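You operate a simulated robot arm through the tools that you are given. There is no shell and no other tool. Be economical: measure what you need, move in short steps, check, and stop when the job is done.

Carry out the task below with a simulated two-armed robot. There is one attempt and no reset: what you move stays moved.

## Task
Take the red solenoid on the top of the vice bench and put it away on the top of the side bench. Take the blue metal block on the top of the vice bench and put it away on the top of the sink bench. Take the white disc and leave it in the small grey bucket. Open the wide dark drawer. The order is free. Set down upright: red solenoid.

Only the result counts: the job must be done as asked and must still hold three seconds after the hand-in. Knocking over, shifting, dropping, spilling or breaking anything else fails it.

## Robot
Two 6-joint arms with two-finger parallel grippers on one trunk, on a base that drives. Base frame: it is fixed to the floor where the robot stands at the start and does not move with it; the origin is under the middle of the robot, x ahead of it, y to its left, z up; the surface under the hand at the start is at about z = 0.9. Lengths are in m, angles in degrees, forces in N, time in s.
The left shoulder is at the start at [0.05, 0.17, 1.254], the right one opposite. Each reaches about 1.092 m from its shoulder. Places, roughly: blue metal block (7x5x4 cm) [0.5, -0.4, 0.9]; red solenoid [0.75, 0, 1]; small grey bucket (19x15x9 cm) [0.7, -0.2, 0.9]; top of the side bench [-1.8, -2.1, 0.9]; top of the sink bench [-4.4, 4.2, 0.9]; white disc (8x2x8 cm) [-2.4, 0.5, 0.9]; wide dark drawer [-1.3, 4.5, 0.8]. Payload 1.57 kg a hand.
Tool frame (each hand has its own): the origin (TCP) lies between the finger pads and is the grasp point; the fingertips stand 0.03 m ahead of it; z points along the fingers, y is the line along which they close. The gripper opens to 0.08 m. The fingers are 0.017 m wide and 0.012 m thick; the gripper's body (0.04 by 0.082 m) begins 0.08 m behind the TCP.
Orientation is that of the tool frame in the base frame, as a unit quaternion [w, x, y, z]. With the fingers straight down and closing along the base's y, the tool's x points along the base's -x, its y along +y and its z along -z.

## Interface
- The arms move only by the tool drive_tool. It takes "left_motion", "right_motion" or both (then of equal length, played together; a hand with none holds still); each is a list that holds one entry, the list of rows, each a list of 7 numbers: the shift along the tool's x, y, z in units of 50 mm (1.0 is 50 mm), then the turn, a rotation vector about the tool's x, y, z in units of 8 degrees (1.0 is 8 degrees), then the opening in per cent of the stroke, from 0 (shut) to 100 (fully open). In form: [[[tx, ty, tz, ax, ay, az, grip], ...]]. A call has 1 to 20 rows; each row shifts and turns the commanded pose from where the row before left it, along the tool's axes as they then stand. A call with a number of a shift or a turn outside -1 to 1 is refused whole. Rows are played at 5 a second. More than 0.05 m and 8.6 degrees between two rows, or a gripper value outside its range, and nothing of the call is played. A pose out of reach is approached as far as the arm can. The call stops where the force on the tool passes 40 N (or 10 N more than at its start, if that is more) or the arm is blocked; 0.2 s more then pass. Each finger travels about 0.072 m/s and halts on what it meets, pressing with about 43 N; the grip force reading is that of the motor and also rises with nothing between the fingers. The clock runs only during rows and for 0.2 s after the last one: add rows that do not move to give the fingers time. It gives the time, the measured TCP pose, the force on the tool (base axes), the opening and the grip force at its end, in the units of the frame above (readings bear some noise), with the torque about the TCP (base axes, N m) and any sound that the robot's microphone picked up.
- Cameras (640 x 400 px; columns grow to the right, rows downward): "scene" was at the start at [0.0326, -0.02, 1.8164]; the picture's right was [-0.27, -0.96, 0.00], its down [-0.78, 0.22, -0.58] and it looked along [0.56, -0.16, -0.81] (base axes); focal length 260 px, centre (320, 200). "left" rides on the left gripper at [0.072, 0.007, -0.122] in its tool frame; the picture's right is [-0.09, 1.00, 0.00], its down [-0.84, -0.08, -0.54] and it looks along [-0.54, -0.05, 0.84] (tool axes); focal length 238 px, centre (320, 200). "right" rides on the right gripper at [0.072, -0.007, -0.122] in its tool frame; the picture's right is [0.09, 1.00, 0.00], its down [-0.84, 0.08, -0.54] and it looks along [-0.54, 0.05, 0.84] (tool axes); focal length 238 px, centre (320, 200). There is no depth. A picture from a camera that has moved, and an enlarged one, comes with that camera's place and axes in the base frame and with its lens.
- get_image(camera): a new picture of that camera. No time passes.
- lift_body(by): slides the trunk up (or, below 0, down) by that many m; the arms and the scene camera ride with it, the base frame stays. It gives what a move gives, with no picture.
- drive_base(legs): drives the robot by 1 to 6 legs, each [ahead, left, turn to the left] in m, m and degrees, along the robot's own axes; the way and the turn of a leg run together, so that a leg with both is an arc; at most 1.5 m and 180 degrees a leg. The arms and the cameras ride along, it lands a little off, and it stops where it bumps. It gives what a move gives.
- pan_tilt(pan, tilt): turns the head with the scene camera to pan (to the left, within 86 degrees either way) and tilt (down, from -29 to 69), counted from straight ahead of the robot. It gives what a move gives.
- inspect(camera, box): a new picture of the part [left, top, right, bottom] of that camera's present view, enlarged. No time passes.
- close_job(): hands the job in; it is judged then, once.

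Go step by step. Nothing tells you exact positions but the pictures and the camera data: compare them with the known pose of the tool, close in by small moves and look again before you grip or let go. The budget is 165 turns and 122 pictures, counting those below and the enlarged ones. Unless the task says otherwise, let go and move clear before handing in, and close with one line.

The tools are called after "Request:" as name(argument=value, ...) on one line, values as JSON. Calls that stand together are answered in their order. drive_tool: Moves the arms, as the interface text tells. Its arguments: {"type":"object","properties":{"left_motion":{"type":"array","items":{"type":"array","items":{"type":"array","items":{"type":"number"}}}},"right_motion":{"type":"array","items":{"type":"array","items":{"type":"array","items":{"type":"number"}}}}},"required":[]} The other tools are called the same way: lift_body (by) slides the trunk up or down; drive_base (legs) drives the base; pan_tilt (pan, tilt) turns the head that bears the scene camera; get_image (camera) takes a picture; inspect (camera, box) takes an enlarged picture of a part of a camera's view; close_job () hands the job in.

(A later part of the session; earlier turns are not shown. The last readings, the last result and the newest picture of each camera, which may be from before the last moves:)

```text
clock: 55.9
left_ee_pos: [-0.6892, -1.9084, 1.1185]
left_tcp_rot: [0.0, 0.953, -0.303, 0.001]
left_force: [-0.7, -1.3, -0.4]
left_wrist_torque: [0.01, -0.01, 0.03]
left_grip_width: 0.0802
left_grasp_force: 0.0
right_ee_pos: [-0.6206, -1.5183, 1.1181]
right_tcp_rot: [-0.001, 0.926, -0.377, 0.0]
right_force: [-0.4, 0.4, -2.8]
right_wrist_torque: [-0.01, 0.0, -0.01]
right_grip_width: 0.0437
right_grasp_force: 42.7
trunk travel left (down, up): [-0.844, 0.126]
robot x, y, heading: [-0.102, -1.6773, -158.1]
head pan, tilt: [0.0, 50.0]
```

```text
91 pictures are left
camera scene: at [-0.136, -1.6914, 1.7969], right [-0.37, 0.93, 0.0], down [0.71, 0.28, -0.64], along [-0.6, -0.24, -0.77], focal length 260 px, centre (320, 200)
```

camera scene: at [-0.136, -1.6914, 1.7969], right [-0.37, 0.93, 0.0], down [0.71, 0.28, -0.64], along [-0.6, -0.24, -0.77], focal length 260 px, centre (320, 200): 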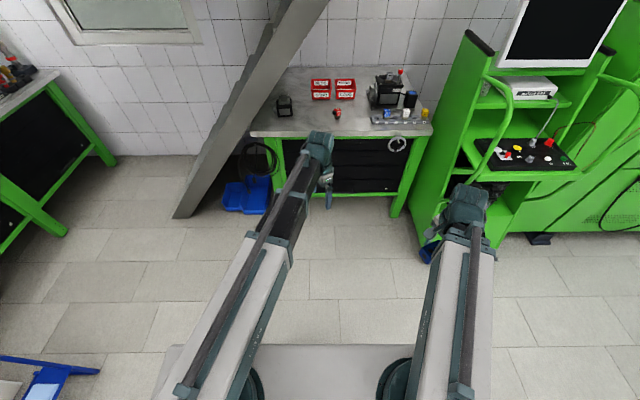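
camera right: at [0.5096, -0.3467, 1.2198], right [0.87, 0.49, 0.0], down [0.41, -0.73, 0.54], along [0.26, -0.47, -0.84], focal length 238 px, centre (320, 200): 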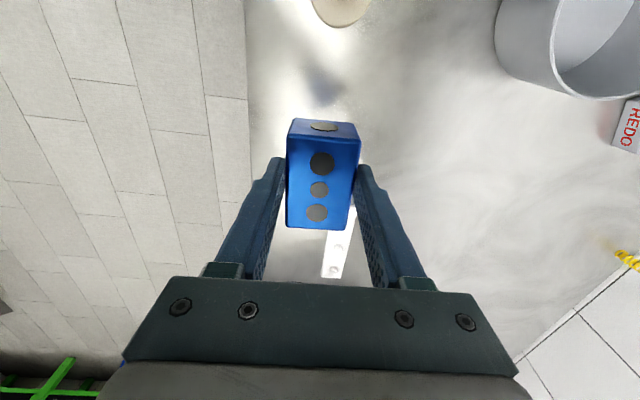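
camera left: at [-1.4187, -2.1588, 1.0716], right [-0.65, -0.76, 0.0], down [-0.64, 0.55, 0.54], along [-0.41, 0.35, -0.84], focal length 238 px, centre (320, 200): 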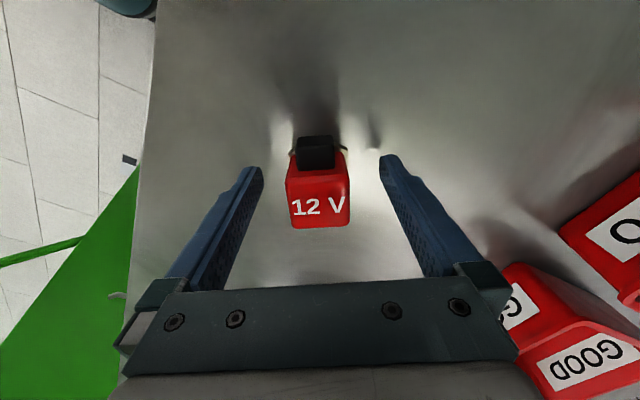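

Request:
drive_base(legs=[[0, -1.44, 0], [0, -1.44, 0]])

Request:
pan_tilt(pan=0, tilt=40)

Request:
get_image(camera="scene")

```text
clock: 69.8
left_ee_pos: [-1.7427, 0.7671, 1.119]
left_tcp_rot: [0.0, 0.951, -0.308, 0.0]
left_force: [-0.1, 0.9, -0.4]
left_wrist_torque: [0.0, -0.01, -0.01]
left_grip_width: 0.0801
left_grasp_force: 0.2
right_ee_pos: [-1.6696, 1.1576, 1.1195]
right_tcp_rot: [-0.001, 0.924, -0.382, 0.002]
right_force: [-0.1, 0.2, -2.9]
right_wrist_torque: [-0.04, 0.0, 0.0]
right_grip_width: 0.0431
right_grasp_force: 42.9
trunk travel left (down, up): [-0.844, 0.126]
robot x, y, heading: [-1.1517, 0.9946, -158.9]
head pan, tilt: [0.0, 50.0]
```

```text
clock: 70.5
left_ee_pos: [-1.7421, 0.7665, 1.1196]
left_tcp_rot: [0.0, 0.951, -0.308, 0.001]
left_force: [0.3, -0.1, 0.7]
left_wrist_torque: [0.03, 0.0, -0.03]
left_grip_width: 0.0801
left_grasp_force: 0.0
right_ee_pos: [-1.6669, 1.1569, 1.1188]
right_tcp_rot: [0.0, 0.924, -0.382, 0.001]
right_force: [-0.3, 0.6, -2.9]
right_wrist_torque: [-0.04, -0.02, 0.0]
right_grip_width: 0.0434
right_grasp_force: 43.6
trunk travel left (down, up): [-0.844, 0.126]
robot x, y, heading: [-1.1555, 0.9947, -158.9]
head pan, tilt: [0.0, 40.0]
```

```text
90 pictures are left
camera scene: at [-1.1932, 0.9759, 1.8111], right [-0.36, 0.93, 0.0], down [0.6, 0.23, -0.77], along [-0.71, -0.28, -0.64], focal length 260 px, centre (320, 200)
```

scene: 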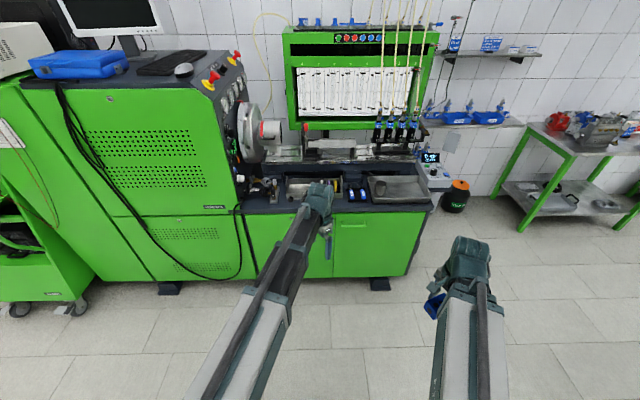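

Request:
inspect(camera="scene", box=[230, 100, 450, 235])

```text
2.91 times, centred on (340, 168) of scene
camera zoom: at [-1.1932, 0.9759, 1.8111], right [-0.36, 0.93, 0.0], down [0.6, 0.23, -0.77], along [-0.71, -0.28, -0.64], focal length 756 px, centre (262, 294)
```

zoom: 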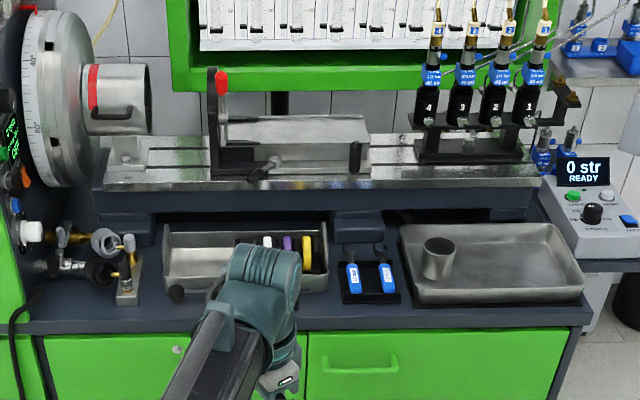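

Request:
get_image(camera="left")

Request:
inspect(camera="scene", box=[280, 165, 350, 215])

```text
88 pictures are left
camera left: at [-1.6875, 0.7198, 1.2417], right [-0.66, -0.75, 0.0], down [-0.63, 0.55, 0.54], along [-0.41, 0.36, -0.84], focal length 238 px, centre (320, 200)
```

left: 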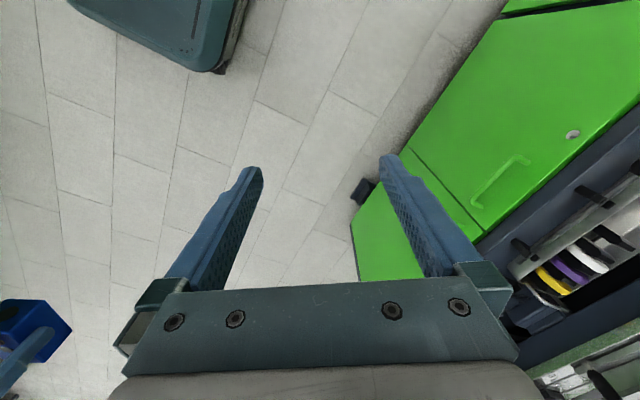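

```text
8.00 times, centred on (315, 190) of scene
camera zoom: at [-1.1932, 0.9759, 1.8111], right [-0.36, 0.93, 0.0], down [0.6, 0.23, -0.77], along [-0.71, -0.28, -0.64], focal length 2078 px, centre (360, 280)
```

zoom: 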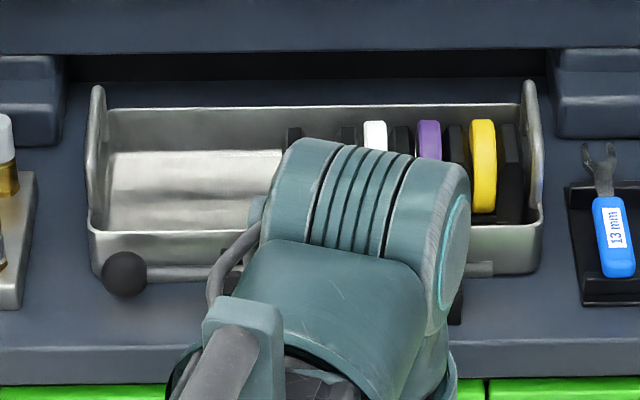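

The white disc stands upright in a tray between black dividers, straight ahead of the left hand. I'll turn the hand so it closes left to right, drive ahead and look with the hand camera.

Request:
drive_tool(left_motion=[[[0, 0, 0, 0, 0, -0.891, 100], [0, 0, 0, 0, 0, -0.891, 100], [0, 0, 0, 0, 0, -0.891, 100], [0, 0, 0, 0, 0, -0.891, 100], [0, 0, 0, 0, 0, -0.891, 100], [0, 0, 0, 0, 0, -0.891, 100], [0, 0, 0, 0, 0, -0.891, 100], [0, 0, 0, 0, 0, -0.891, 100], [0, 0, 0, 0, 0, 0, 100]]])

Request:
drive_base(legs=[[0.35, 0, 0.9]])

Request:
get_image(camera="left")

Request:
get_image(camera="scene")

```text
clock: 72.5
left_ee_pos: [-1.7422, 0.767, 1.1191]
left_tcp_rot: [0.0, 0.983, 0.184, 0.001]
left_force: [0.0, -0.1, 0.2]
left_wrist_torque: [0.01, -0.02, 0.0]
left_grip_width: 0.0803
left_grasp_force: 0.0
right_ee_pos: [-1.6678, 1.1568, 1.1186]
right_tcp_rot: [0.0, 0.924, -0.383, 0.002]
right_force: [0.2, 0.1, -3.0]
right_wrist_torque: [-0.02, -0.04, -0.01]
right_grip_width: 0.0434
right_grasp_force: 43.1
trunk travel left (down, up): [-0.844, 0.126]
robot x, y, heading: [-1.1513, 0.9917, -158.7]
head pan, tilt: [0.0, 40.0]
```

```text
clock: 74.8
left_ee_pos: [-2.0648, 0.6264, 1.1193]
left_tcp_rot: [0.0, 0.981, 0.193, 0.0]
left_force: [-0.1, -0.8, -1.8]
left_wrist_torque: [0.02, -0.01, 0.01]
left_grip_width: 0.0801
left_grasp_force: 0.0
right_ee_pos: [-1.999, 1.0181, 1.1189]
right_tcp_rot: [-0.001, 0.927, -0.374, 0.002]
right_force: [0.0, -0.2, -2.3]
right_wrist_torque: [0.0, 0.0, -0.02]
right_grip_width: 0.0435
right_grasp_force: 43.1
trunk travel left (down, up): [-0.844, 0.126]
robot x, y, heading: [-1.479, 0.8644, -158.0]
head pan, tilt: [0.0, 40.0]
```

```text
86 pictures are left
camera left: at [-1.996, 0.6481, 1.2412], right [0.29, -0.96, 0.0], down [-0.8, -0.24, 0.54], along [-0.52, -0.16, -0.84], focal length 238 px, centre (320, 200)
```

left: 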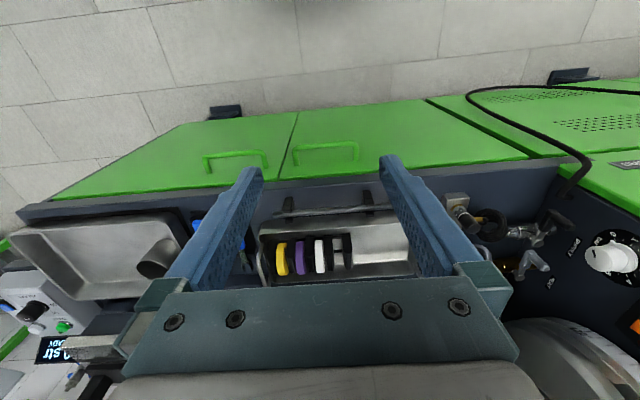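

```text
85 pictures are left
camera scene: at [-1.5204, 0.845, 1.8111], right [-0.38, 0.93, 0.0], down [0.6, 0.24, -0.77], along [-0.71, -0.29, -0.64], focal length 260 px, centre (320, 200)
```

scene: 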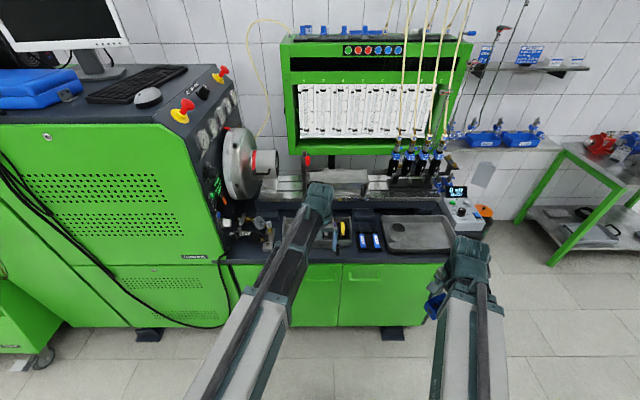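

Request:
inspect(camera="left", box=[240, 190, 430, 300])

```text
3.37 times, centred on (335, 245) of left
camera zoom: at [-1.996, 0.6481, 1.2412], right [0.29, -0.96, 0.0], down [-0.8, -0.24, 0.54], along [-0.52, -0.16, -0.84], focal length 803 px, centre (270, 48)
```

zoom: 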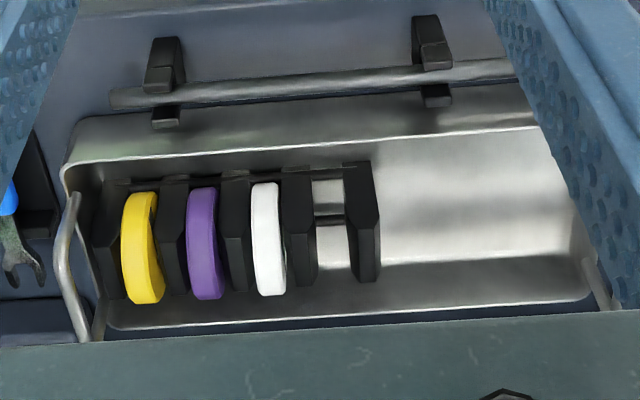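

Request:
drive_base(legs=[[0.15, 0, 0]])

Request:
get_image(camera="left")

Request:
inspect(camera="left", box=[240, 110, 430, 240])

```text
clock: 76.1
left_ee_pos: [-2.207, 0.569, 1.1174]
left_tcp_rot: [-0.001, 0.981, 0.192, 0.002]
left_force: [0.6, -0.2, -1.0]
left_wrist_torque: [0.06, -0.03, 0.0]
left_grip_width: 0.0803
left_grasp_force: 0.0
right_ee_pos: [-2.1389, 0.9601, 1.1197]
right_tcp_rot: [-0.001, 0.927, -0.374, 0.001]
right_force: [-0.6, -1.8, -2.9]
right_wrist_torque: [0.0, -0.05, -0.02]
right_grip_width: 0.0435
right_grasp_force: 43.0
trunk travel left (down, up): [-0.844, 0.126]
robot x, y, heading: [-1.6178, 0.8057, -157.8]
head pan, tilt: [0.0, 40.0]
```

```text
83 pictures are left
camera left: at [-2.136, 0.5907, 1.241], right [0.29, -0.96, 0.0], down [-0.8, -0.24, 0.54], along [-0.52, -0.16, -0.84], focal length 238 px, centre (320, 200)
```

left: 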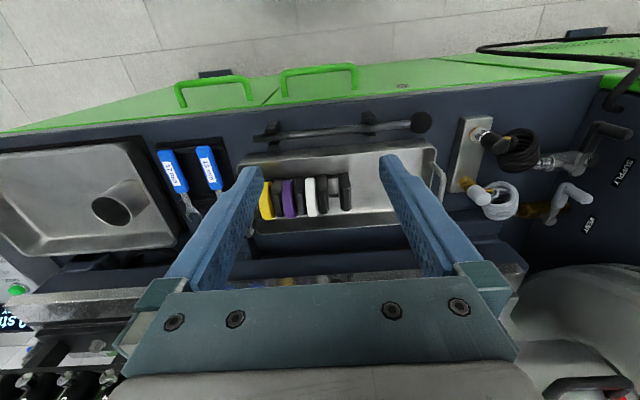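

```text
3.08 times, centred on (335, 175) of left
camera zoom: at [-2.136, 0.5907, 1.241], right [0.29, -0.96, 0.0], down [-0.8, -0.24, 0.54], along [-0.52, -0.16, -0.84], focal length 733 px, centre (274, 277)
```

zoom: 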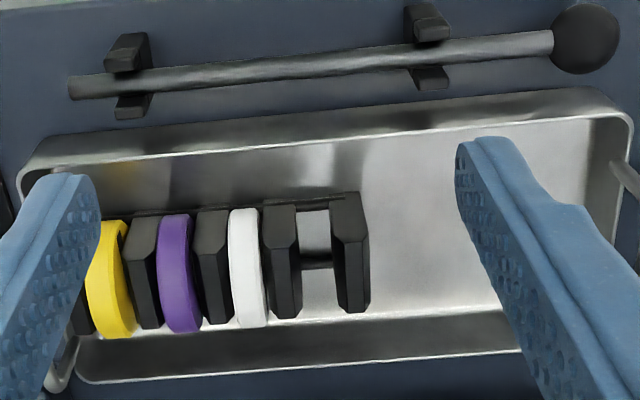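

The slots look tight, so I need to see how far the disc rises above the dividers. I'll move the left hand aside for a clear head-camera view.

Request:
drive_tool(left_motion=[[[0.5, 0.5, 0, 0, 0, 0, 100], [0, 1, 0, 0, 0, 0, 100], [0, 1, 0, 0, 0, 0, 100], [0, 1, 0, 0, 0, 0, 100], [0, 0, 0, 0, 0, 0, 100]]])

Request:
pan_tilt(pan=0, tilt=50)

Request:
get_image(camera="scene")

```text
clock: 77.3
left_ee_pos: [-2.1151, 0.4163, 1.1186]
left_tcp_rot: [-0.001, 0.981, 0.193, 0.0]
left_force: [0.3, 0.4, 1.5]
left_wrist_torque: [-0.01, -0.02, -0.02]
left_grip_width: 0.0801
left_grasp_force: 0.1
right_ee_pos: [-2.1382, 0.9613, 1.1195]
right_tcp_rot: [-0.001, 0.927, -0.374, 0.001]
right_force: [-0.3, -0.9, -3.1]
right_wrist_torque: [0.0, 0.0, 0.01]
right_grip_width: 0.0434
right_grasp_force: 42.9
trunk travel left (down, up): [-0.844, 0.126]
robot x, y, heading: [-1.6196, 0.803, -157.7]
head pan, tilt: [0.0, 40.0]
```

```text
clock: 78.1
left_ee_pos: [-2.1154, 0.4177, 1.1195]
left_tcp_rot: [0.001, 0.981, 0.192, 0.0]
left_force: [-0.9, -0.1, 0.8]
left_wrist_torque: [-0.02, 0.03, -0.01]
left_grip_width: 0.08
left_grasp_force: 0.0
right_ee_pos: [-2.1361, 0.961, 1.1194]
right_tcp_rot: [0.0, 0.928, -0.374, 0.001]
right_force: [0.2, -1.6, -3.2]
right_wrist_torque: [-0.01, -0.02, 0.02]
right_grip_width: 0.0435
right_grasp_force: 43.5
trunk travel left (down, up): [-0.844, 0.126]
robot x, y, heading: [-1.62, 0.8075, -157.7]
head pan, tilt: [0.0, 50.0]
```

```text
81 pictures are left
camera scene: at [-1.6514, 0.7917, 1.797], right [-0.38, 0.93, 0.0], down [0.71, 0.29, -0.64], along [-0.6, -0.24, -0.77], focal length 260 px, centre (320, 200)
```

scene: 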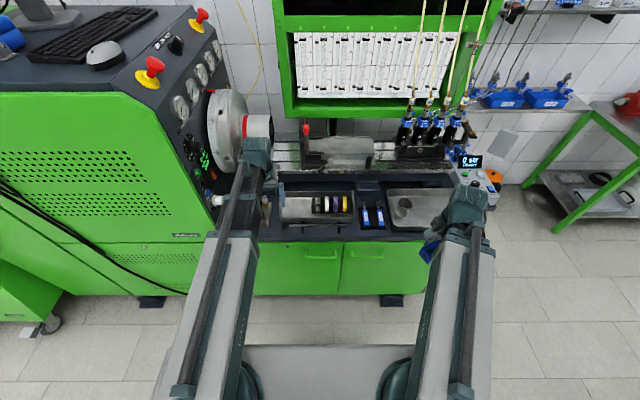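

Request:
inspect(camera="scene", box=[300, 180, 364, 220])

Request:
get_image(camera="left")

```text
10.00 times, centred on (332, 200) of scene
camera zoom: at [-1.6514, 0.7917, 1.797], right [-0.38, 0.93, 0.0], down [0.71, 0.29, -0.64], along [-0.6, -0.24, -0.77], focal length 2598 px, centre (200, 200)
```

zoom: 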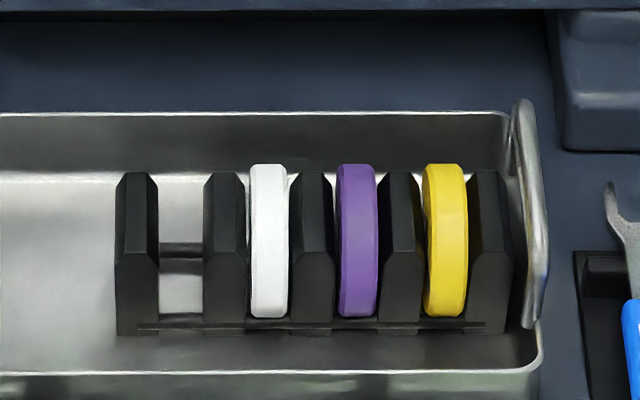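

```text
79 pictures are left
camera left: at [-2.0454, 0.4388, 1.2417], right [0.29, -0.96, 0.0], down [-0.8, -0.24, 0.54], along [-0.52, -0.16, -0.84], focal length 238 px, centre (320, 200)
```

left: 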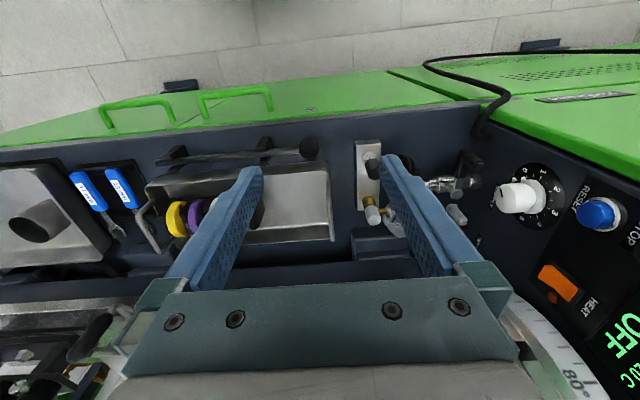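

The rack is clear to me now. The dividers are about 17 mm thick and the white disc is about 16 mm thick. It rises some 17 mm above them, with the empty slot on its left, so I'll pinch the protruding top. I'll move the hand above it to measure.

Request:
drive_tool(left_motion=[[[-0.513, -0.682, 0, 0, 0, 0, 60], [-0.513, -0.682, 0, 0, 0, 0, 40], [-0.513, -0.682, 0, 0, 0, 0, 40], [-0.513, -0.682, 0, 0, 0, 0, 40], [-0.513, -0.682, 0, 0, 0, 0, 40], [-0.513, -0.682, 0, 0, 0, 0, 40], [0, 0, 0, 0, 0, 0, 40]]])

Request:
get_image(camera="left")

Request:
get_image(camera="scene")

```text
clock: 79.7
left_ee_pos: [-2.3359, 0.5493, 1.1182]
left_tcp_rot: [0.0, 0.981, 0.193, 0.0]
left_force: [-0.4, -0.3, -0.3]
left_wrist_torque: [-0.01, 0.01, 0.01]
left_grip_width: 0.0318
left_grasp_force: 0.1
right_ee_pos: [-2.1377, 0.9611, 1.1184]
right_tcp_rot: [-0.001, 0.927, -0.374, 0.001]
right_force: [-0.1, -1.0, -2.4]
right_wrist_torque: [-0.02, 0.0, -0.01]
right_grip_width: 0.0435
right_grasp_force: 43.0
trunk travel left (down, up): [-0.844, 0.126]
robot x, y, heading: [-1.6186, 0.8073, -157.9]
head pan, tilt: [0.0, 50.0]
```

```text
78 pictures are left
camera left: at [-2.2659, 0.5705, 1.2418], right [0.29, -0.96, 0.0], down [-0.8, -0.24, 0.54], along [-0.52, -0.16, -0.84], focal length 238 px, centre (320, 200)
```

left: 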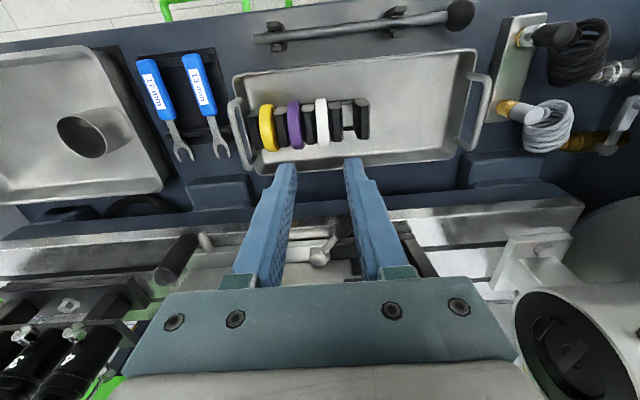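

```text
77 pictures are left
camera scene: at [-1.6509, 0.7914, 1.7969], right [-0.38, 0.93, 0.0], down [0.71, 0.29, -0.64], along [-0.6, -0.24, -0.77], focal length 260 px, centre (320, 200)
```

scene: 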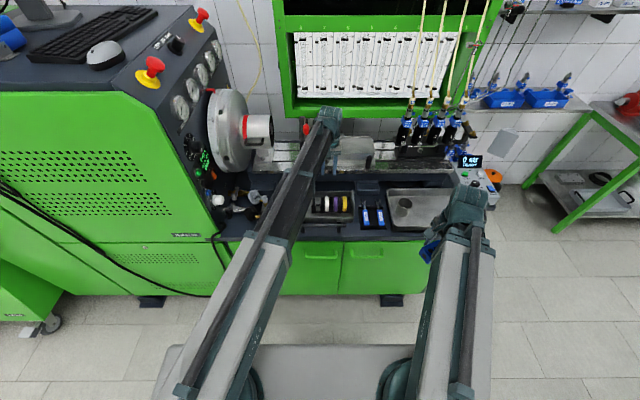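

The disc's centre comes out near (-2.359, 0.540, 0.874), with its top at about 0.909. I'll shift ahead 25 mm and lower 0.10 m, then measure again.

Request:
drive_tool(left_motion=[[[-0.49, 0, 0, 0, 0, 0, 40], [0, 0, 0, 0, 0, 0, 40]]])

Request:
lift_body(by=-0.1)

Request:
get_image(camera="left")

Request:
inspect(camera="left", box=[240, 80, 400, 180])

```text
clock: 80.3
left_ee_pos: [-2.3571, 0.541, 1.1188]
left_tcp_rot: [0.001, 0.981, 0.193, -0.001]
left_force: [0.6, -0.9, -0.5]
left_wrist_torque: [-0.03, -0.02, 0.0]
left_grip_width: 0.0322
left_grasp_force: 0.0
right_ee_pos: [-2.1368, 0.9612, 1.1201]
right_tcp_rot: [-0.001, 0.927, -0.374, 0.001]
right_force: [0.6, -0.5, -2.4]
right_wrist_torque: [-0.01, -0.05, -0.01]
right_grip_width: 0.0435
right_grasp_force: 43.1
trunk travel left (down, up): [-0.844, 0.126]
robot x, y, heading: [-1.6243, 0.8078, -157.9]
head pan, tilt: [0.0, 50.0]
```

```text
clock: 81.6
left_ee_pos: [-2.3574, 0.5418, 1.0184]
left_tcp_rot: [0.0, 0.981, 0.192, 0.0]
left_force: [0.7, -0.3, -0.1]
left_wrist_torque: [0.0, -0.04, 0.02]
left_grip_width: 0.032
left_grasp_force: 0.1
right_ee_pos: [-2.1371, 0.9608, 1.0205]
right_tcp_rot: [0.0, 0.928, -0.373, 0.001]
right_force: [0.1, -0.2, -2.0]
right_wrist_torque: [-0.02, 0.0, -0.01]
right_grip_width: 0.0438
right_grasp_force: 43.0
trunk travel left (down, up): [-0.744, 0.226]
robot x, y, heading: [-1.6178, 0.8061, -157.9]
head pan, tilt: [0.0, 50.0]
```

```text
76 pictures are left
camera left: at [-2.2884, 0.5613, 1.1418], right [0.29, -0.96, 0.0], down [-0.8, -0.24, 0.54], along [-0.52, -0.16, -0.84], focal length 238 px, centre (320, 200)
```

left: 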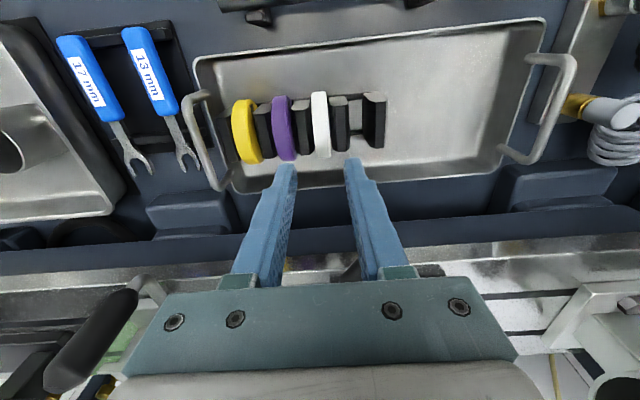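

```text
4.00 times, centred on (320, 130) of left
camera zoom: at [-2.2884, 0.5613, 1.1418], right [0.29, -0.96, 0.0], down [-0.8, -0.24, 0.54], along [-0.52, -0.16, -0.84], focal length 953 px, centre (320, 480)
```

zoom: 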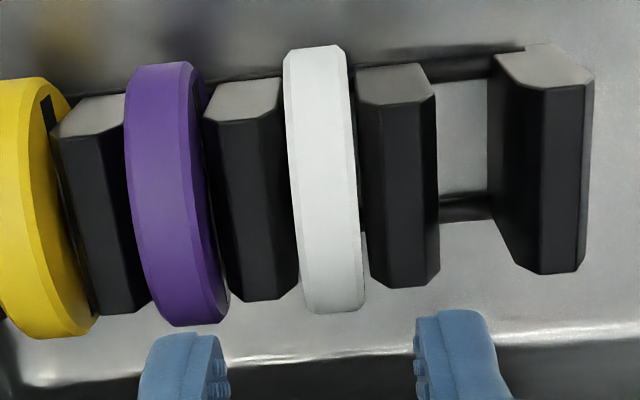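

Measurements agree: the divider tops are at about 0.891. I'll shift 2.5 mm to the left and lower so the tips stop just above the dividers.

Request:
drive_tool(left_motion=[[[0, 0.05, 0, 0, 0, 0, 40], [0, 0, 0, 0, 0, 0, 40]]])

Request:
lift_body(by=-0.085)

Request:
inspect(camera="left", box=[240, 120, 400, 220])

Request:
get_image(camera="scene")

```text
clock: 82.2
left_ee_pos: [-2.3568, 0.5374, 1.0193]
left_tcp_rot: [0.001, 0.981, 0.193, 0.0]
left_force: [0.0, 0.2, -0.3]
left_wrist_torque: [0.01, 0.0, -0.02]
left_grip_width: 0.0322
left_grasp_force: 0.1
right_ee_pos: [-2.1375, 0.9622, 1.0187]
right_tcp_rot: [0.0, 0.928, -0.374, 0.002]
right_force: [0.4, -0.5, -3.1]
right_wrist_torque: [-0.01, -0.01, 0.0]
right_grip_width: 0.0435
right_grasp_force: 42.9
trunk travel left (down, up): [-0.744, 0.226]
robot x, y, heading: [-1.6181, 0.8082, -157.8]
head pan, tilt: [0.0, 50.0]
```

```text
clock: 83.4
left_ee_pos: [-2.3564, 0.5374, 0.9344]
left_tcp_rot: [0.0, 0.981, 0.193, 0.0]
left_force: [0.1, 0.6, -1.0]
left_wrist_torque: [0.03, 0.03, 0.0]
left_grip_width: 0.0318
left_grasp_force: 0.0
right_ee_pos: [-2.1376, 0.9608, 0.9349]
right_tcp_rot: [-0.001, 0.927, -0.374, 0.001]
right_force: [-0.1, -0.3, -3.1]
right_wrist_torque: [-0.03, -0.03, 0.01]
right_grip_width: 0.0434
right_grasp_force: 42.3
trunk travel left (down, up): [-0.659, 0.311]
robot x, y, heading: [-1.6182, 0.8058, -157.9]
head pan, tilt: [0.0, 50.0]
```

```text
4.00 times, centred on (320, 170) of left
camera zoom: at [-2.2874, 0.5589, 1.0568], right [0.29, -0.96, 0.0], down [-0.8, -0.24, 0.54], along [-0.52, -0.16, -0.84], focal length 953 px, centre (320, 320)
```

zoom: 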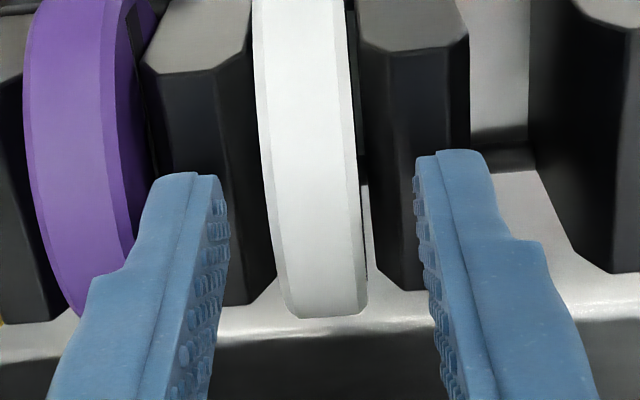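

```text
73 pictures are left
camera scene: at [-1.6512, 0.7916, 1.612], right [-0.38, 0.93, 0.0], down [0.71, 0.29, -0.64], along [-0.6, -0.24, -0.77], focal length 260 px, centre (320, 200)
```

scene: 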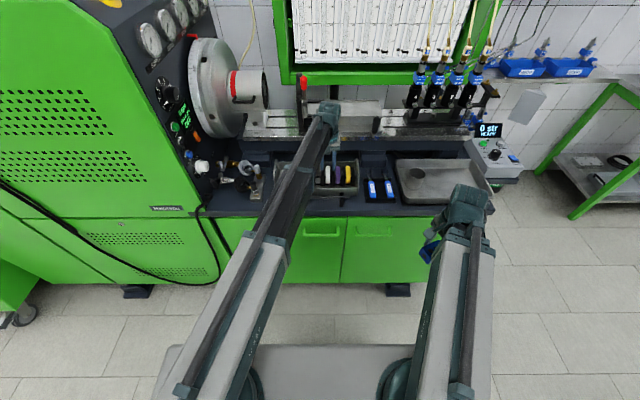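

The tips straddle the disc just below its top. I'll lower 8 mm more and close.

Request:
lift_body(by=-0.008)

Request:
drive_tool(left_motion=[[[0, 0, 0, 0, 0, 0, 30], [0, 0, 0, 0, 0, 0, 22], [0, 0, 0, 0, 0, 0, 10], [0, 0, 0, 0, 0, 0, 0], [0, 0, 0, 0, 0, 0, 0], [0, 0, 0, 0, 0, 0, 0]]])

Request:
inspect(camera="left", box=[240, 120, 400, 220])

```text
clock: 84.0
left_ee_pos: [-2.3557, 0.5377, 0.9253]
left_tcp_rot: [0.0, 0.981, 0.193, 0.0]
left_force: [-0.5, -1.0, 3.9]
left_wrist_torque: [0.09, 0.06, 0.01]
left_grip_width: 0.0316
left_grasp_force: 0.1
right_ee_pos: [-2.1371, 0.961, 0.925]
right_tcp_rot: [-0.001, 0.928, -0.374, 0.002]
right_force: [0.3, -0.1, -2.3]
right_wrist_torque: [-0.01, 0.0, 0.03]
right_grip_width: 0.0434
right_grasp_force: 43.0
trunk travel left (down, up): [-0.651, 0.319]
robot x, y, heading: [-1.618, 0.8039, -157.8]
head pan, tilt: [0.0, 50.0]
```

```text
clock: 85.4
left_ee_pos: [-2.3568, 0.538, 0.9266]
left_tcp_rot: [0.001, 0.981, 0.192, 0.001]
left_force: [0.0, 2.1, 2.0]
left_wrist_torque: [0.08, 0.05, -0.01]
left_grip_width: 0.0149
left_grasp_force: 30.9
right_ee_pos: [-2.1364, 0.9607, 0.9256]
right_tcp_rot: [0.0, 0.928, -0.373, 0.002]
right_force: [0.2, 0.9, -2.7]
right_wrist_torque: [-0.06, -0.02, 0.0]
right_grip_width: 0.0436
right_grasp_force: 42.1
trunk travel left (down, up): [-0.651, 0.319]
robot x, y, heading: [-1.6168, 0.8027, -157.8]
head pan, tilt: [0.0, 50.0]
```

```text
4.00 times, centred on (320, 170) of left
camera zoom: at [-2.2874, 0.5591, 1.0488], right [0.29, -0.96, 0.0], down [-0.8, -0.24, 0.54], along [-0.52, -0.16, -0.84], focal length 953 px, centre (320, 320)
```

zoom: 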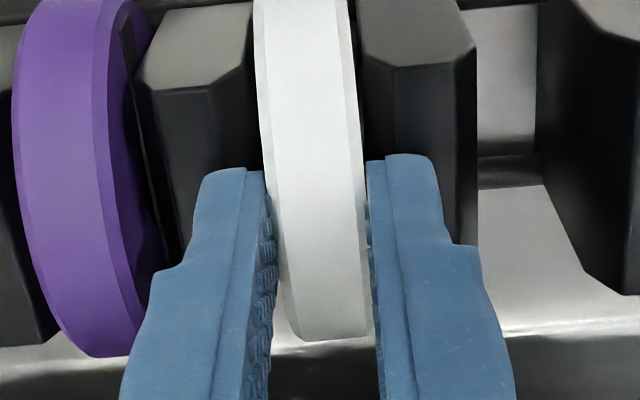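

The disc is pinched at 15 mm. I'll lift gently and check.

Request:
drive_tool(left_motion=[[[0, 0, 0, 0, 0, 0, 0], [0, 0, 0, 0, 0, 0, 0], [0, 0, 0, 0, 0, 0, 0]]])

Request:
lift_body(by=0.03)

Request:
get_image(camera="left")

```text
clock: 86.2
left_ee_pos: [-2.3568, 0.5376, 0.9261]
left_tcp_rot: [0.0, 0.981, 0.193, 0.001]
left_force: [0.5, 0.4, 2.3]
left_wrist_torque: [0.02, -0.02, 0.0]
left_grip_width: 0.0151
left_grasp_force: 31.0
right_ee_pos: [-2.1367, 0.9609, 0.9263]
right_tcp_rot: [0.0, 0.928, -0.374, 0.001]
right_force: [-0.4, -0.3, -3.2]
right_wrist_torque: [0.0, -0.02, -0.02]
right_grip_width: 0.0434
right_grasp_force: 42.8
trunk travel left (down, up): [-0.651, 0.319]
robot x, y, heading: [-1.6162, 0.8036, -158.0]
head pan, tilt: [0.0, 50.0]
```

```text
clock: 86.9
left_ee_pos: [-2.3572, 0.5376, 0.9568]
left_tcp_rot: [0.0, 0.981, 0.193, 0.0]
left_force: [-0.8, -0.2, -0.7]
left_wrist_torque: [0.0, 0.05, 0.01]
left_grip_width: 0.0149
left_grasp_force: 30.7
right_ee_pos: [-2.1378, 0.9617, 0.9555]
right_tcp_rot: [-0.001, 0.928, -0.374, 0.001]
right_force: [0.2, -0.1, -1.7]
right_wrist_torque: [-0.04, -0.05, -0.01]
right_grip_width: 0.0433
right_grasp_force: 43.5
trunk travel left (down, up): [-0.681, 0.289]
robot x, y, heading: [-1.6188, 0.8075, -157.8]
head pan, tilt: [0.0, 50.0]
```

```text
71 pictures are left
camera left: at [-2.2877, 0.5588, 1.0785], right [0.29, -0.96, 0.0], down [-0.8, -0.24, 0.54], along [-0.52, -0.16, -0.84], focal length 238 px, centre (320, 200)
```

left: 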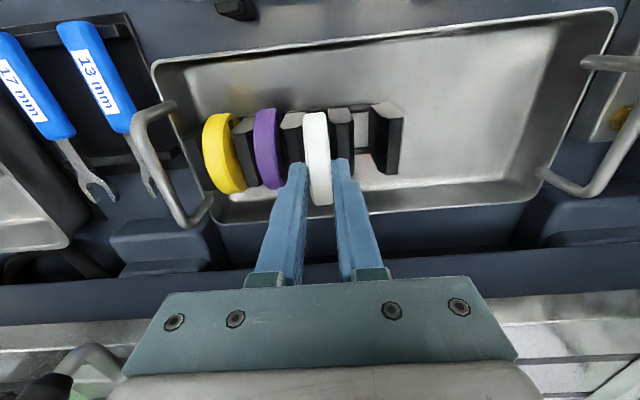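

The disc is rising with the hand, so I'll lift it clear.

Request:
lift_body(by=0.17)

Request:
get_image(camera="left")

```text
clock: 88.8
left_ee_pos: [-2.3563, 0.5373, 1.1257]
left_tcp_rot: [0.0, 0.981, 0.192, 0.0]
left_force: [-0.5, 0.1, -0.9]
left_wrist_torque: [-0.02, 0.02, -0.02]
left_grip_width: 0.0152
left_grasp_force: 31.5
right_ee_pos: [-2.1373, 0.9614, 1.126]
right_tcp_rot: [0.0, 0.928, -0.373, 0.001]
right_force: [-1.5, 0.3, -3.6]
right_wrist_torque: [-0.02, 0.02, -0.02]
right_grip_width: 0.0434
right_grasp_force: 43.0
trunk travel left (down, up): [-0.851, 0.119]
robot x, y, heading: [-1.6189, 0.8097, -157.7]
head pan, tilt: [0.0, 50.0]
```

```text
70 pictures are left
camera left: at [-2.2877, 0.5588, 1.2485], right [0.29, -0.96, 0.0], down [-0.8, -0.24, 0.54], along [-0.52, -0.16, -0.84], focal length 238 px, centre (320, 200)
```

left: 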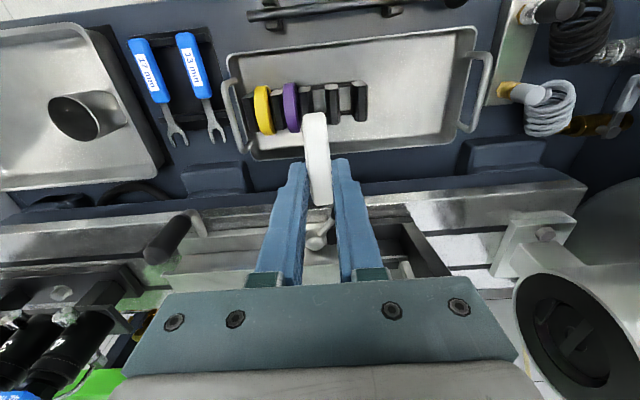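

I have the disc. I'll back off, slide left along the lane, turn to face the vice bench and approach the bucket.

Request:
drive_base(legs=[[-0.5, 0, 0], [0, 1.17, 0]])

Request:
lift_body(by=0.06)

Request:
drive_base(legs=[[0, 0, 157.7]])

Request:
get_image(camera="scene")

```text
clock: 97.3
left_ee_pos: [-1.4579, -0.3447, 1.1264]
left_tcp_rot: [-0.001, 0.981, 0.192, 0.0]
left_force: [0.3, -0.3, -0.9]
left_wrist_torque: [0.03, -0.03, 0.01]
left_grip_width: 0.015
left_grasp_force: 30.8
right_ee_pos: [-1.2392, 0.0791, 1.1258]
right_tcp_rot: [-0.001, 0.928, -0.373, 0.0]
right_force: [-0.2, 0.1, -2.6]
right_wrist_torque: [0.0, -0.01, 0.01]
right_grip_width: 0.0433
right_grasp_force: 42.6
trunk travel left (down, up): [-0.851, 0.119]
robot x, y, heading: [-0.7241, -0.0763, -157.9]
head pan, tilt: [0.0, 50.0]
```

```text
clock: 98.3
left_ee_pos: [-1.4576, -0.3434, 1.1847]
left_tcp_rot: [-0.001, 0.981, 0.192, 0.0]
left_force: [-0.3, -0.6, 0.0]
left_wrist_torque: [-0.02, 0.03, 0.0]
left_grip_width: 0.0151
left_grasp_force: 31.4
right_ee_pos: [-1.239, 0.0798, 1.1867]
right_tcp_rot: [-0.001, 0.928, -0.374, 0.001]
right_force: [-0.2, -0.1, -2.8]
right_wrist_torque: [0.0, -0.03, 0.0]
right_grip_width: 0.0435
right_grasp_force: 42.1
trunk travel left (down, up): [-0.911, 0.059]
robot x, y, heading: [-0.724, -0.0754, -158.0]
head pan, tilt: [0.0, 50.0]
```

```text
clock: 105.2
left_ee_pos: [0.0633, -0.0884, 1.1859]
left_tcp_rot: [0.0, -0.011, 1.0, 0.0]
left_force: [0.1, -0.3, -1.2]
left_wrist_torque: [0.0, 0.02, 0.02]
left_grip_width: 0.0151
left_grasp_force: 31.1
right_ee_pos: [-0.292, -0.4054, 1.1861]
right_tcp_rot: [-0.001, 0.536, 0.845, 0.001]
right_force: [-0.6, -0.3, -3.1]
right_wrist_torque: [-0.01, 0.01, 0.0]
right_grip_width: 0.0433
right_grasp_force: 42.8
trunk travel left (down, up): [-0.911, 0.059]
robot x, y, heading: [-0.7197, -0.0818, 1.1]
head pan, tilt: [0.0, 50.0]
```

```text
69 pictures are left
camera scene: at [-0.6812, -0.0753, 1.8639], right [0.02, -1.0, 0.0], down [-0.77, -0.02, -0.64], along [0.64, 0.01, -0.77], focal length 260 px, centre (320, 200)
```

scene: 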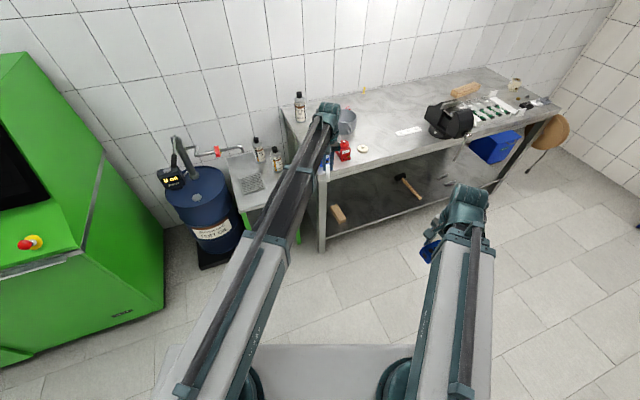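

Request:
drive_base(legs=[[0.0, -0.1, -1.1], [0.56, 0, 0]])

Request:
get_image(camera="scene")

Request:
get_image(camera="left")

```text
clock: 109.1
left_ee_pos: [0.6138, -0.2023, 1.1899]
left_tcp_rot: [0.003, -0.001, 1.0, -0.001]
left_force: [-0.7, 0.2, -0.2]
left_wrist_torque: [0.0, 0.01, 0.01]
left_grip_width: 0.0151
left_grasp_force: 31.3
right_ee_pos: [0.2519, -0.5114, 1.1893]
right_tcp_rot: [0.002, 0.543, 0.84, 0.001]
right_force: [-0.9, 0.1, -3.4]
right_wrist_torque: [0.03, 0.01, -0.01]
right_grip_width: 0.0437
right_grasp_force: 42.8
trunk travel left (down, up): [-0.911, 0.059]
robot x, y, heading: [-0.1685, -0.1681, -0.0]
head pan, tilt: [0.0, 50.0]
```

```text
68 pictures are left
camera scene: at [-0.1313, -0.1718, 1.8696], right [0.03, -1.0, 0.0], down [-0.71, -0.02, -0.7], along [0.7, 0.02, -0.71], focal length 260 px, centre (320, 200)
```

scene: 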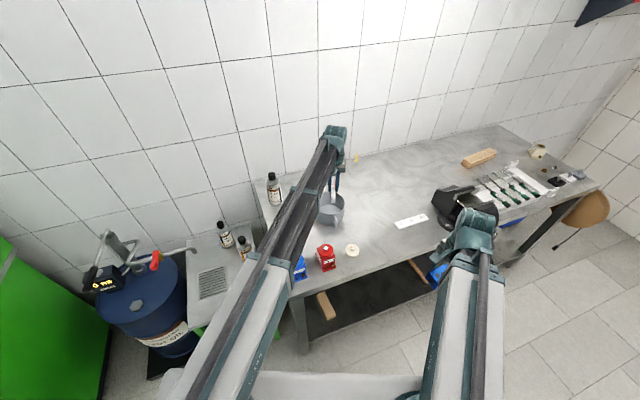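

```text
67 pictures are left
camera left: at [0.5417, -0.1955, 1.3127], right [0.09, 1.0, 0.0], down [0.83, -0.08, 0.55], along [0.54, -0.05, -0.84], focal length 238 px, centre (320, 200)
```

left: 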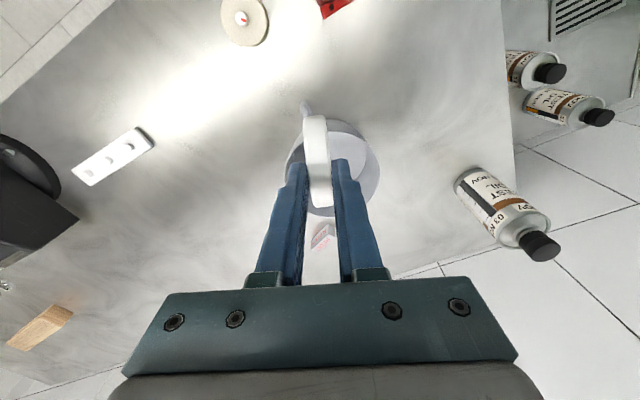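

Request:
lift_body(by=-0.04)

Request:
get_image(camera="left")

Request:
get_image(camera="scene")

```text
clock: 110.0
left_ee_pos: [0.6204, -0.2042, 1.146]
left_tcp_rot: [0.0, -0.002, 1.0, 0.0]
left_force: [-0.7, 0.1, -0.5]
left_wrist_torque: [0.02, -0.03, -0.01]
left_grip_width: 0.0152
left_grasp_force: 31.1
right_ee_pos: [0.2585, -0.5128, 1.1466]
right_tcp_rot: [-0.001, 0.544, 0.839, 0.001]
right_force: [-0.3, 0.0, -2.3]
right_wrist_torque: [0.0, 0.0, 0.01]
right_grip_width: 0.0434
right_grasp_force: 43.1
trunk travel left (down, up): [-0.871, 0.099]
robot x, y, heading: [-0.1601, -0.1708, 0.3]
head pan, tilt: [0.0, 50.0]
```

```text
66 pictures are left
camera left: at [0.5486, -0.1963, 1.269], right [0.09, 1.0, 0.0], down [0.84, -0.08, 0.54], along [0.54, -0.05, -0.84], focal length 238 px, centre (320, 200)
```

left: 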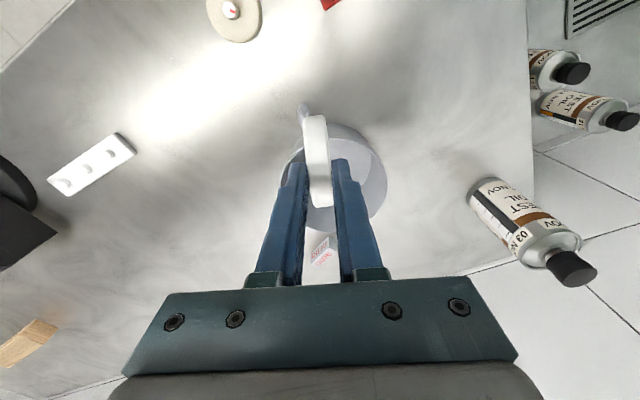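

```text
65 pictures are left
camera scene: at [-0.125, -0.1751, 1.824], right [0.0, -1.0, 0.0], down [-0.77, 0.0, -0.64], along [0.64, 0.0, -0.77], focal length 260 px, centre (320, 200)
```

scene: 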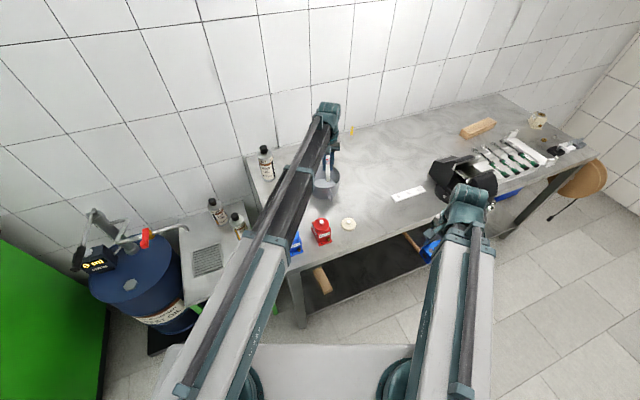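

The bucket's rim centre is near (0.69, -0.193). I'll shift the hand over it.

Request:
drive_tool(left_motion=[[[-0.7, 0.1, 0, 0, 0, 0, 0], [-0.7, 0.1, 0, 0, 0, 0, 0], [0, 0, 0, 0, 0, 0, 0]]])

Request:
lift_body(by=-0.04)

Request:
get_image(camera="left")

Request:
inspect(camera="scene", box=[270, 90, 390, 260])

```text
clock: 110.8
left_ee_pos: [0.6908, -0.1932, 1.1463]
left_tcp_rot: [0.0, 0.0, 1.0, 0.0]
left_force: [-0.2, 0.2, -1.3]
left_wrist_torque: [-0.01, 0.01, 0.02]
left_grip_width: 0.0149
left_grasp_force: 30.6
right_ee_pos: [0.2578, -0.5142, 1.1468]
right_tcp_rot: [-0.001, 0.544, 0.839, -0.002]
right_force: [-0.3, -0.3, -2.0]
right_wrist_torque: [0.0, 0.03, -0.01]
right_grip_width: 0.0434
right_grasp_force: 42.6
trunk travel left (down, up): [-0.871, 0.099]
robot x, y, heading: [-0.1638, -0.1744, -0.1]
head pan, tilt: [0.0, 50.0]
```

```text
clock: 111.6
left_ee_pos: [0.6911, -0.1934, 1.1055]
left_tcp_rot: [0.0, -0.001, 1.0, 0.0]
left_force: [-0.2, 0.0, -0.3]
left_wrist_torque: [0.01, 0.0, 0.0]
left_grip_width: 0.015
left_grasp_force: 31.3
right_ee_pos: [0.2571, -0.5124, 1.1059]
right_tcp_rot: [-0.001, 0.543, 0.839, -0.001]
right_force: [-0.7, -0.1, -2.8]
right_wrist_torque: [0.03, 0.03, -0.01]
right_grip_width: 0.0431
right_grasp_force: 42.7
trunk travel left (down, up): [-0.831, 0.139]
robot x, y, heading: [-0.1609, -0.1764, 0.0]
head pan, tilt: [0.0, 50.0]
```

```text
64 pictures are left
camera left: at [0.6189, -0.1861, 1.2287], right [0.09, 1.0, 0.0], down [0.84, -0.08, 0.54], along [0.54, -0.05, -0.84], focal length 238 px, centre (320, 200)
```

left: 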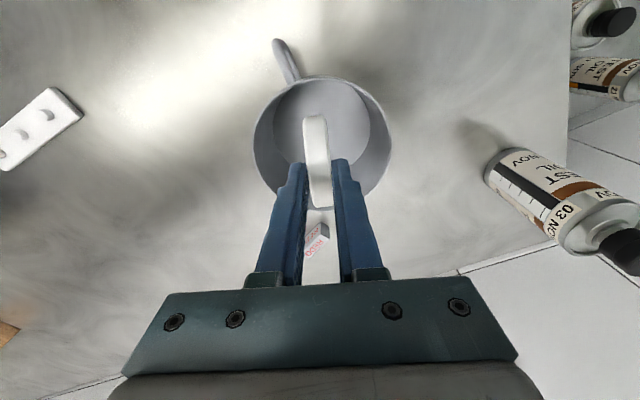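

```text
2.35 times, centred on (330, 175) of scene
camera zoom: at [-0.1245, -0.1751, 1.7839], right [0.0, -1.0, 0.0], down [-0.77, 0.0, -0.64], along [0.64, 0.0, -0.77], focal length 611 px, centre (296, 259)
```

zoom: 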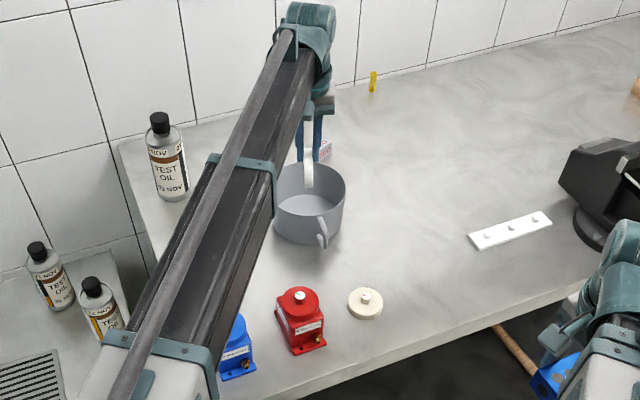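

Request:
drive_tool(left_motion=[[[-0.12, 0.02, 0, 0, 0, 0, 0], [0, 0, 0, 0, 0, 0, 0]]])

Request:
lift_body(by=-0.085)

Request:
get_image(camera="left")

```text
clock: 112.2
left_ee_pos: [0.6965, -0.1915, 1.1051]
left_tcp_rot: [0.0, -0.001, 1.0, 0.0]
left_force: [-0.7, 0.2, -1.2]
left_wrist_torque: [0.0, 0.03, 0.02]
left_grip_width: 0.0151
left_grasp_force: 30.9
right_ee_pos: [0.2582, -0.5126, 1.1065]
right_tcp_rot: [-0.001, 0.544, 0.839, -0.001]
right_force: [0.1, 0.3, -2.8]
right_wrist_torque: [0.03, 0.01, -0.03]
right_grip_width: 0.0435
right_grasp_force: 43.0
trunk travel left (down, up): [-0.831, 0.139]
robot x, y, heading: [-0.1648, -0.1754, 0.2]
head pan, tilt: [0.0, 50.0]
```

```text
clock: 113.4
left_ee_pos: [0.6962, -0.1921, 1.0203]
left_tcp_rot: [0.0, 0.0, 1.0, -0.001]
left_force: [0.8, -0.4, -1.1]
left_wrist_torque: [0.01, -0.01, 0.03]
left_grip_width: 0.015
left_grasp_force: 30.7
right_ee_pos: [0.2593, -0.5129, 1.0213]
right_tcp_rot: [-0.001, 0.544, 0.839, -0.001]
right_force: [-0.8, -0.4, -2.0]
right_wrist_torque: [0.01, 0.02, 0.03]
right_grip_width: 0.0437
right_grasp_force: 42.8
trunk travel left (down, up): [-0.746, 0.224]
robot x, y, heading: [-0.1632, -0.1726, 0.2]
head pan, tilt: [0.0, 50.0]
```

```text
62 pictures are left
camera left: at [0.625, -0.185, 1.1437], right [0.09, 1.0, 0.0], down [0.84, -0.08, 0.54], along [0.54, -0.05, -0.84], focal length 238 px, centre (320, 200)
```

left: 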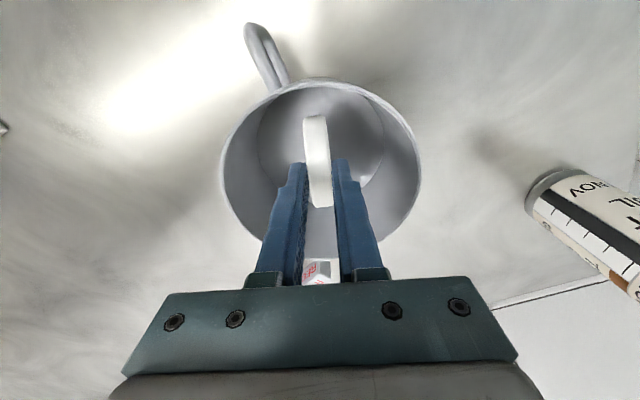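

The disc is inside and well centred. I'll lower in small steps until it touches.

Request:
lift_body(by=-0.012)

Request:
lift_body(by=-0.006)

```text
clock: 114.0
left_ee_pos: [0.6965, -0.1919, 1.0086]
left_tcp_rot: [0.0, -0.001, 1.0, -0.001]
left_force: [0.3, 0.0, -0.5]
left_wrist_torque: [-0.01, 0.01, 0.0]
left_grip_width: 0.015
left_grasp_force: 30.6
right_ee_pos: [0.2576, -0.5126, 1.0092]
right_tcp_rot: [-0.001, 0.544, 0.839, 0.0]
right_force: [-0.2, 0.3, -3.4]
right_wrist_torque: [0.01, 0.03, -0.03]
right_grip_width: 0.0433
right_grasp_force: 42.4
trunk travel left (down, up): [-0.734, 0.236]
robot x, y, heading: [-0.1593, -0.1723, -0.1]
head pan, tilt: [0.0, 50.0]
```

```text
clock: 114.5
left_ee_pos: [0.6978, -0.1914, 1.0022]
left_tcp_rot: [0.001, -0.001, 1.0, 0.0]
left_force: [0.0, -0.7, -0.8]
left_wrist_torque: [0.02, 0.01, -0.01]
left_grip_width: 0.0148
left_grasp_force: 31.0
right_ee_pos: [0.2571, -0.5135, 1.0029]
right_tcp_rot: [-0.002, 0.544, 0.839, 0.0]
right_force: [0.5, 0.5, -3.3]
right_wrist_torque: [0.05, 0.0, 0.02]
right_grip_width: 0.0434
right_grasp_force: 43.4
trunk travel left (down, up): [-0.728, 0.242]
robot x, y, heading: [-0.1641, -0.1729, 0.1]
head pan, tilt: [0.0, 50.0]
```

Request:
lift_body(by=-0.006)

Request:
lift_body(by=-0.004)

```text
clock: 115.1
left_ee_pos: [0.6963, -0.1917, 0.9967]
left_tcp_rot: [0.0, -0.002, 1.0, 0.0]
left_force: [-0.8, 0.3, -0.8]
left_wrist_torque: [-0.01, 0.01, 0.03]
left_grip_width: 0.0149
left_grasp_force: 30.9
right_ee_pos: [0.2578, -0.5137, 0.9973]
right_tcp_rot: [-0.001, 0.544, 0.839, 0.0]
right_force: [0.2, 0.9, -3.5]
right_wrist_torque: [0.04, -0.04, -0.01]
right_grip_width: 0.0433
right_grasp_force: 42.6
trunk travel left (down, up): [-0.722, 0.248]
robot x, y, heading: [-0.1632, -0.1735, 0.4]
head pan, tilt: [0.0, 50.0]
```

```text
clock: 115.6
left_ee_pos: [0.6962, -0.1921, 0.9939]
left_tcp_rot: [0.001, -0.001, 1.0, 0.0]
left_force: [0.5, -0.4, -0.2]
left_wrist_torque: [0.01, -0.01, 0.02]
left_grip_width: 0.0147
left_grasp_force: 31.4
right_ee_pos: [0.2594, -0.511, 0.9935]
right_tcp_rot: [-0.001, 0.544, 0.839, 0.0]
right_force: [1.1, -0.1, -2.7]
right_wrist_torque: [-0.04, 0.02, -0.04]
right_grip_width: 0.0435
right_grasp_force: 42.9
trunk travel left (down, up): [-0.718, 0.252]
robot x, y, heading: [-0.1684, -0.1686, 0.0]
head pan, tilt: [0.0, 50.0]
```

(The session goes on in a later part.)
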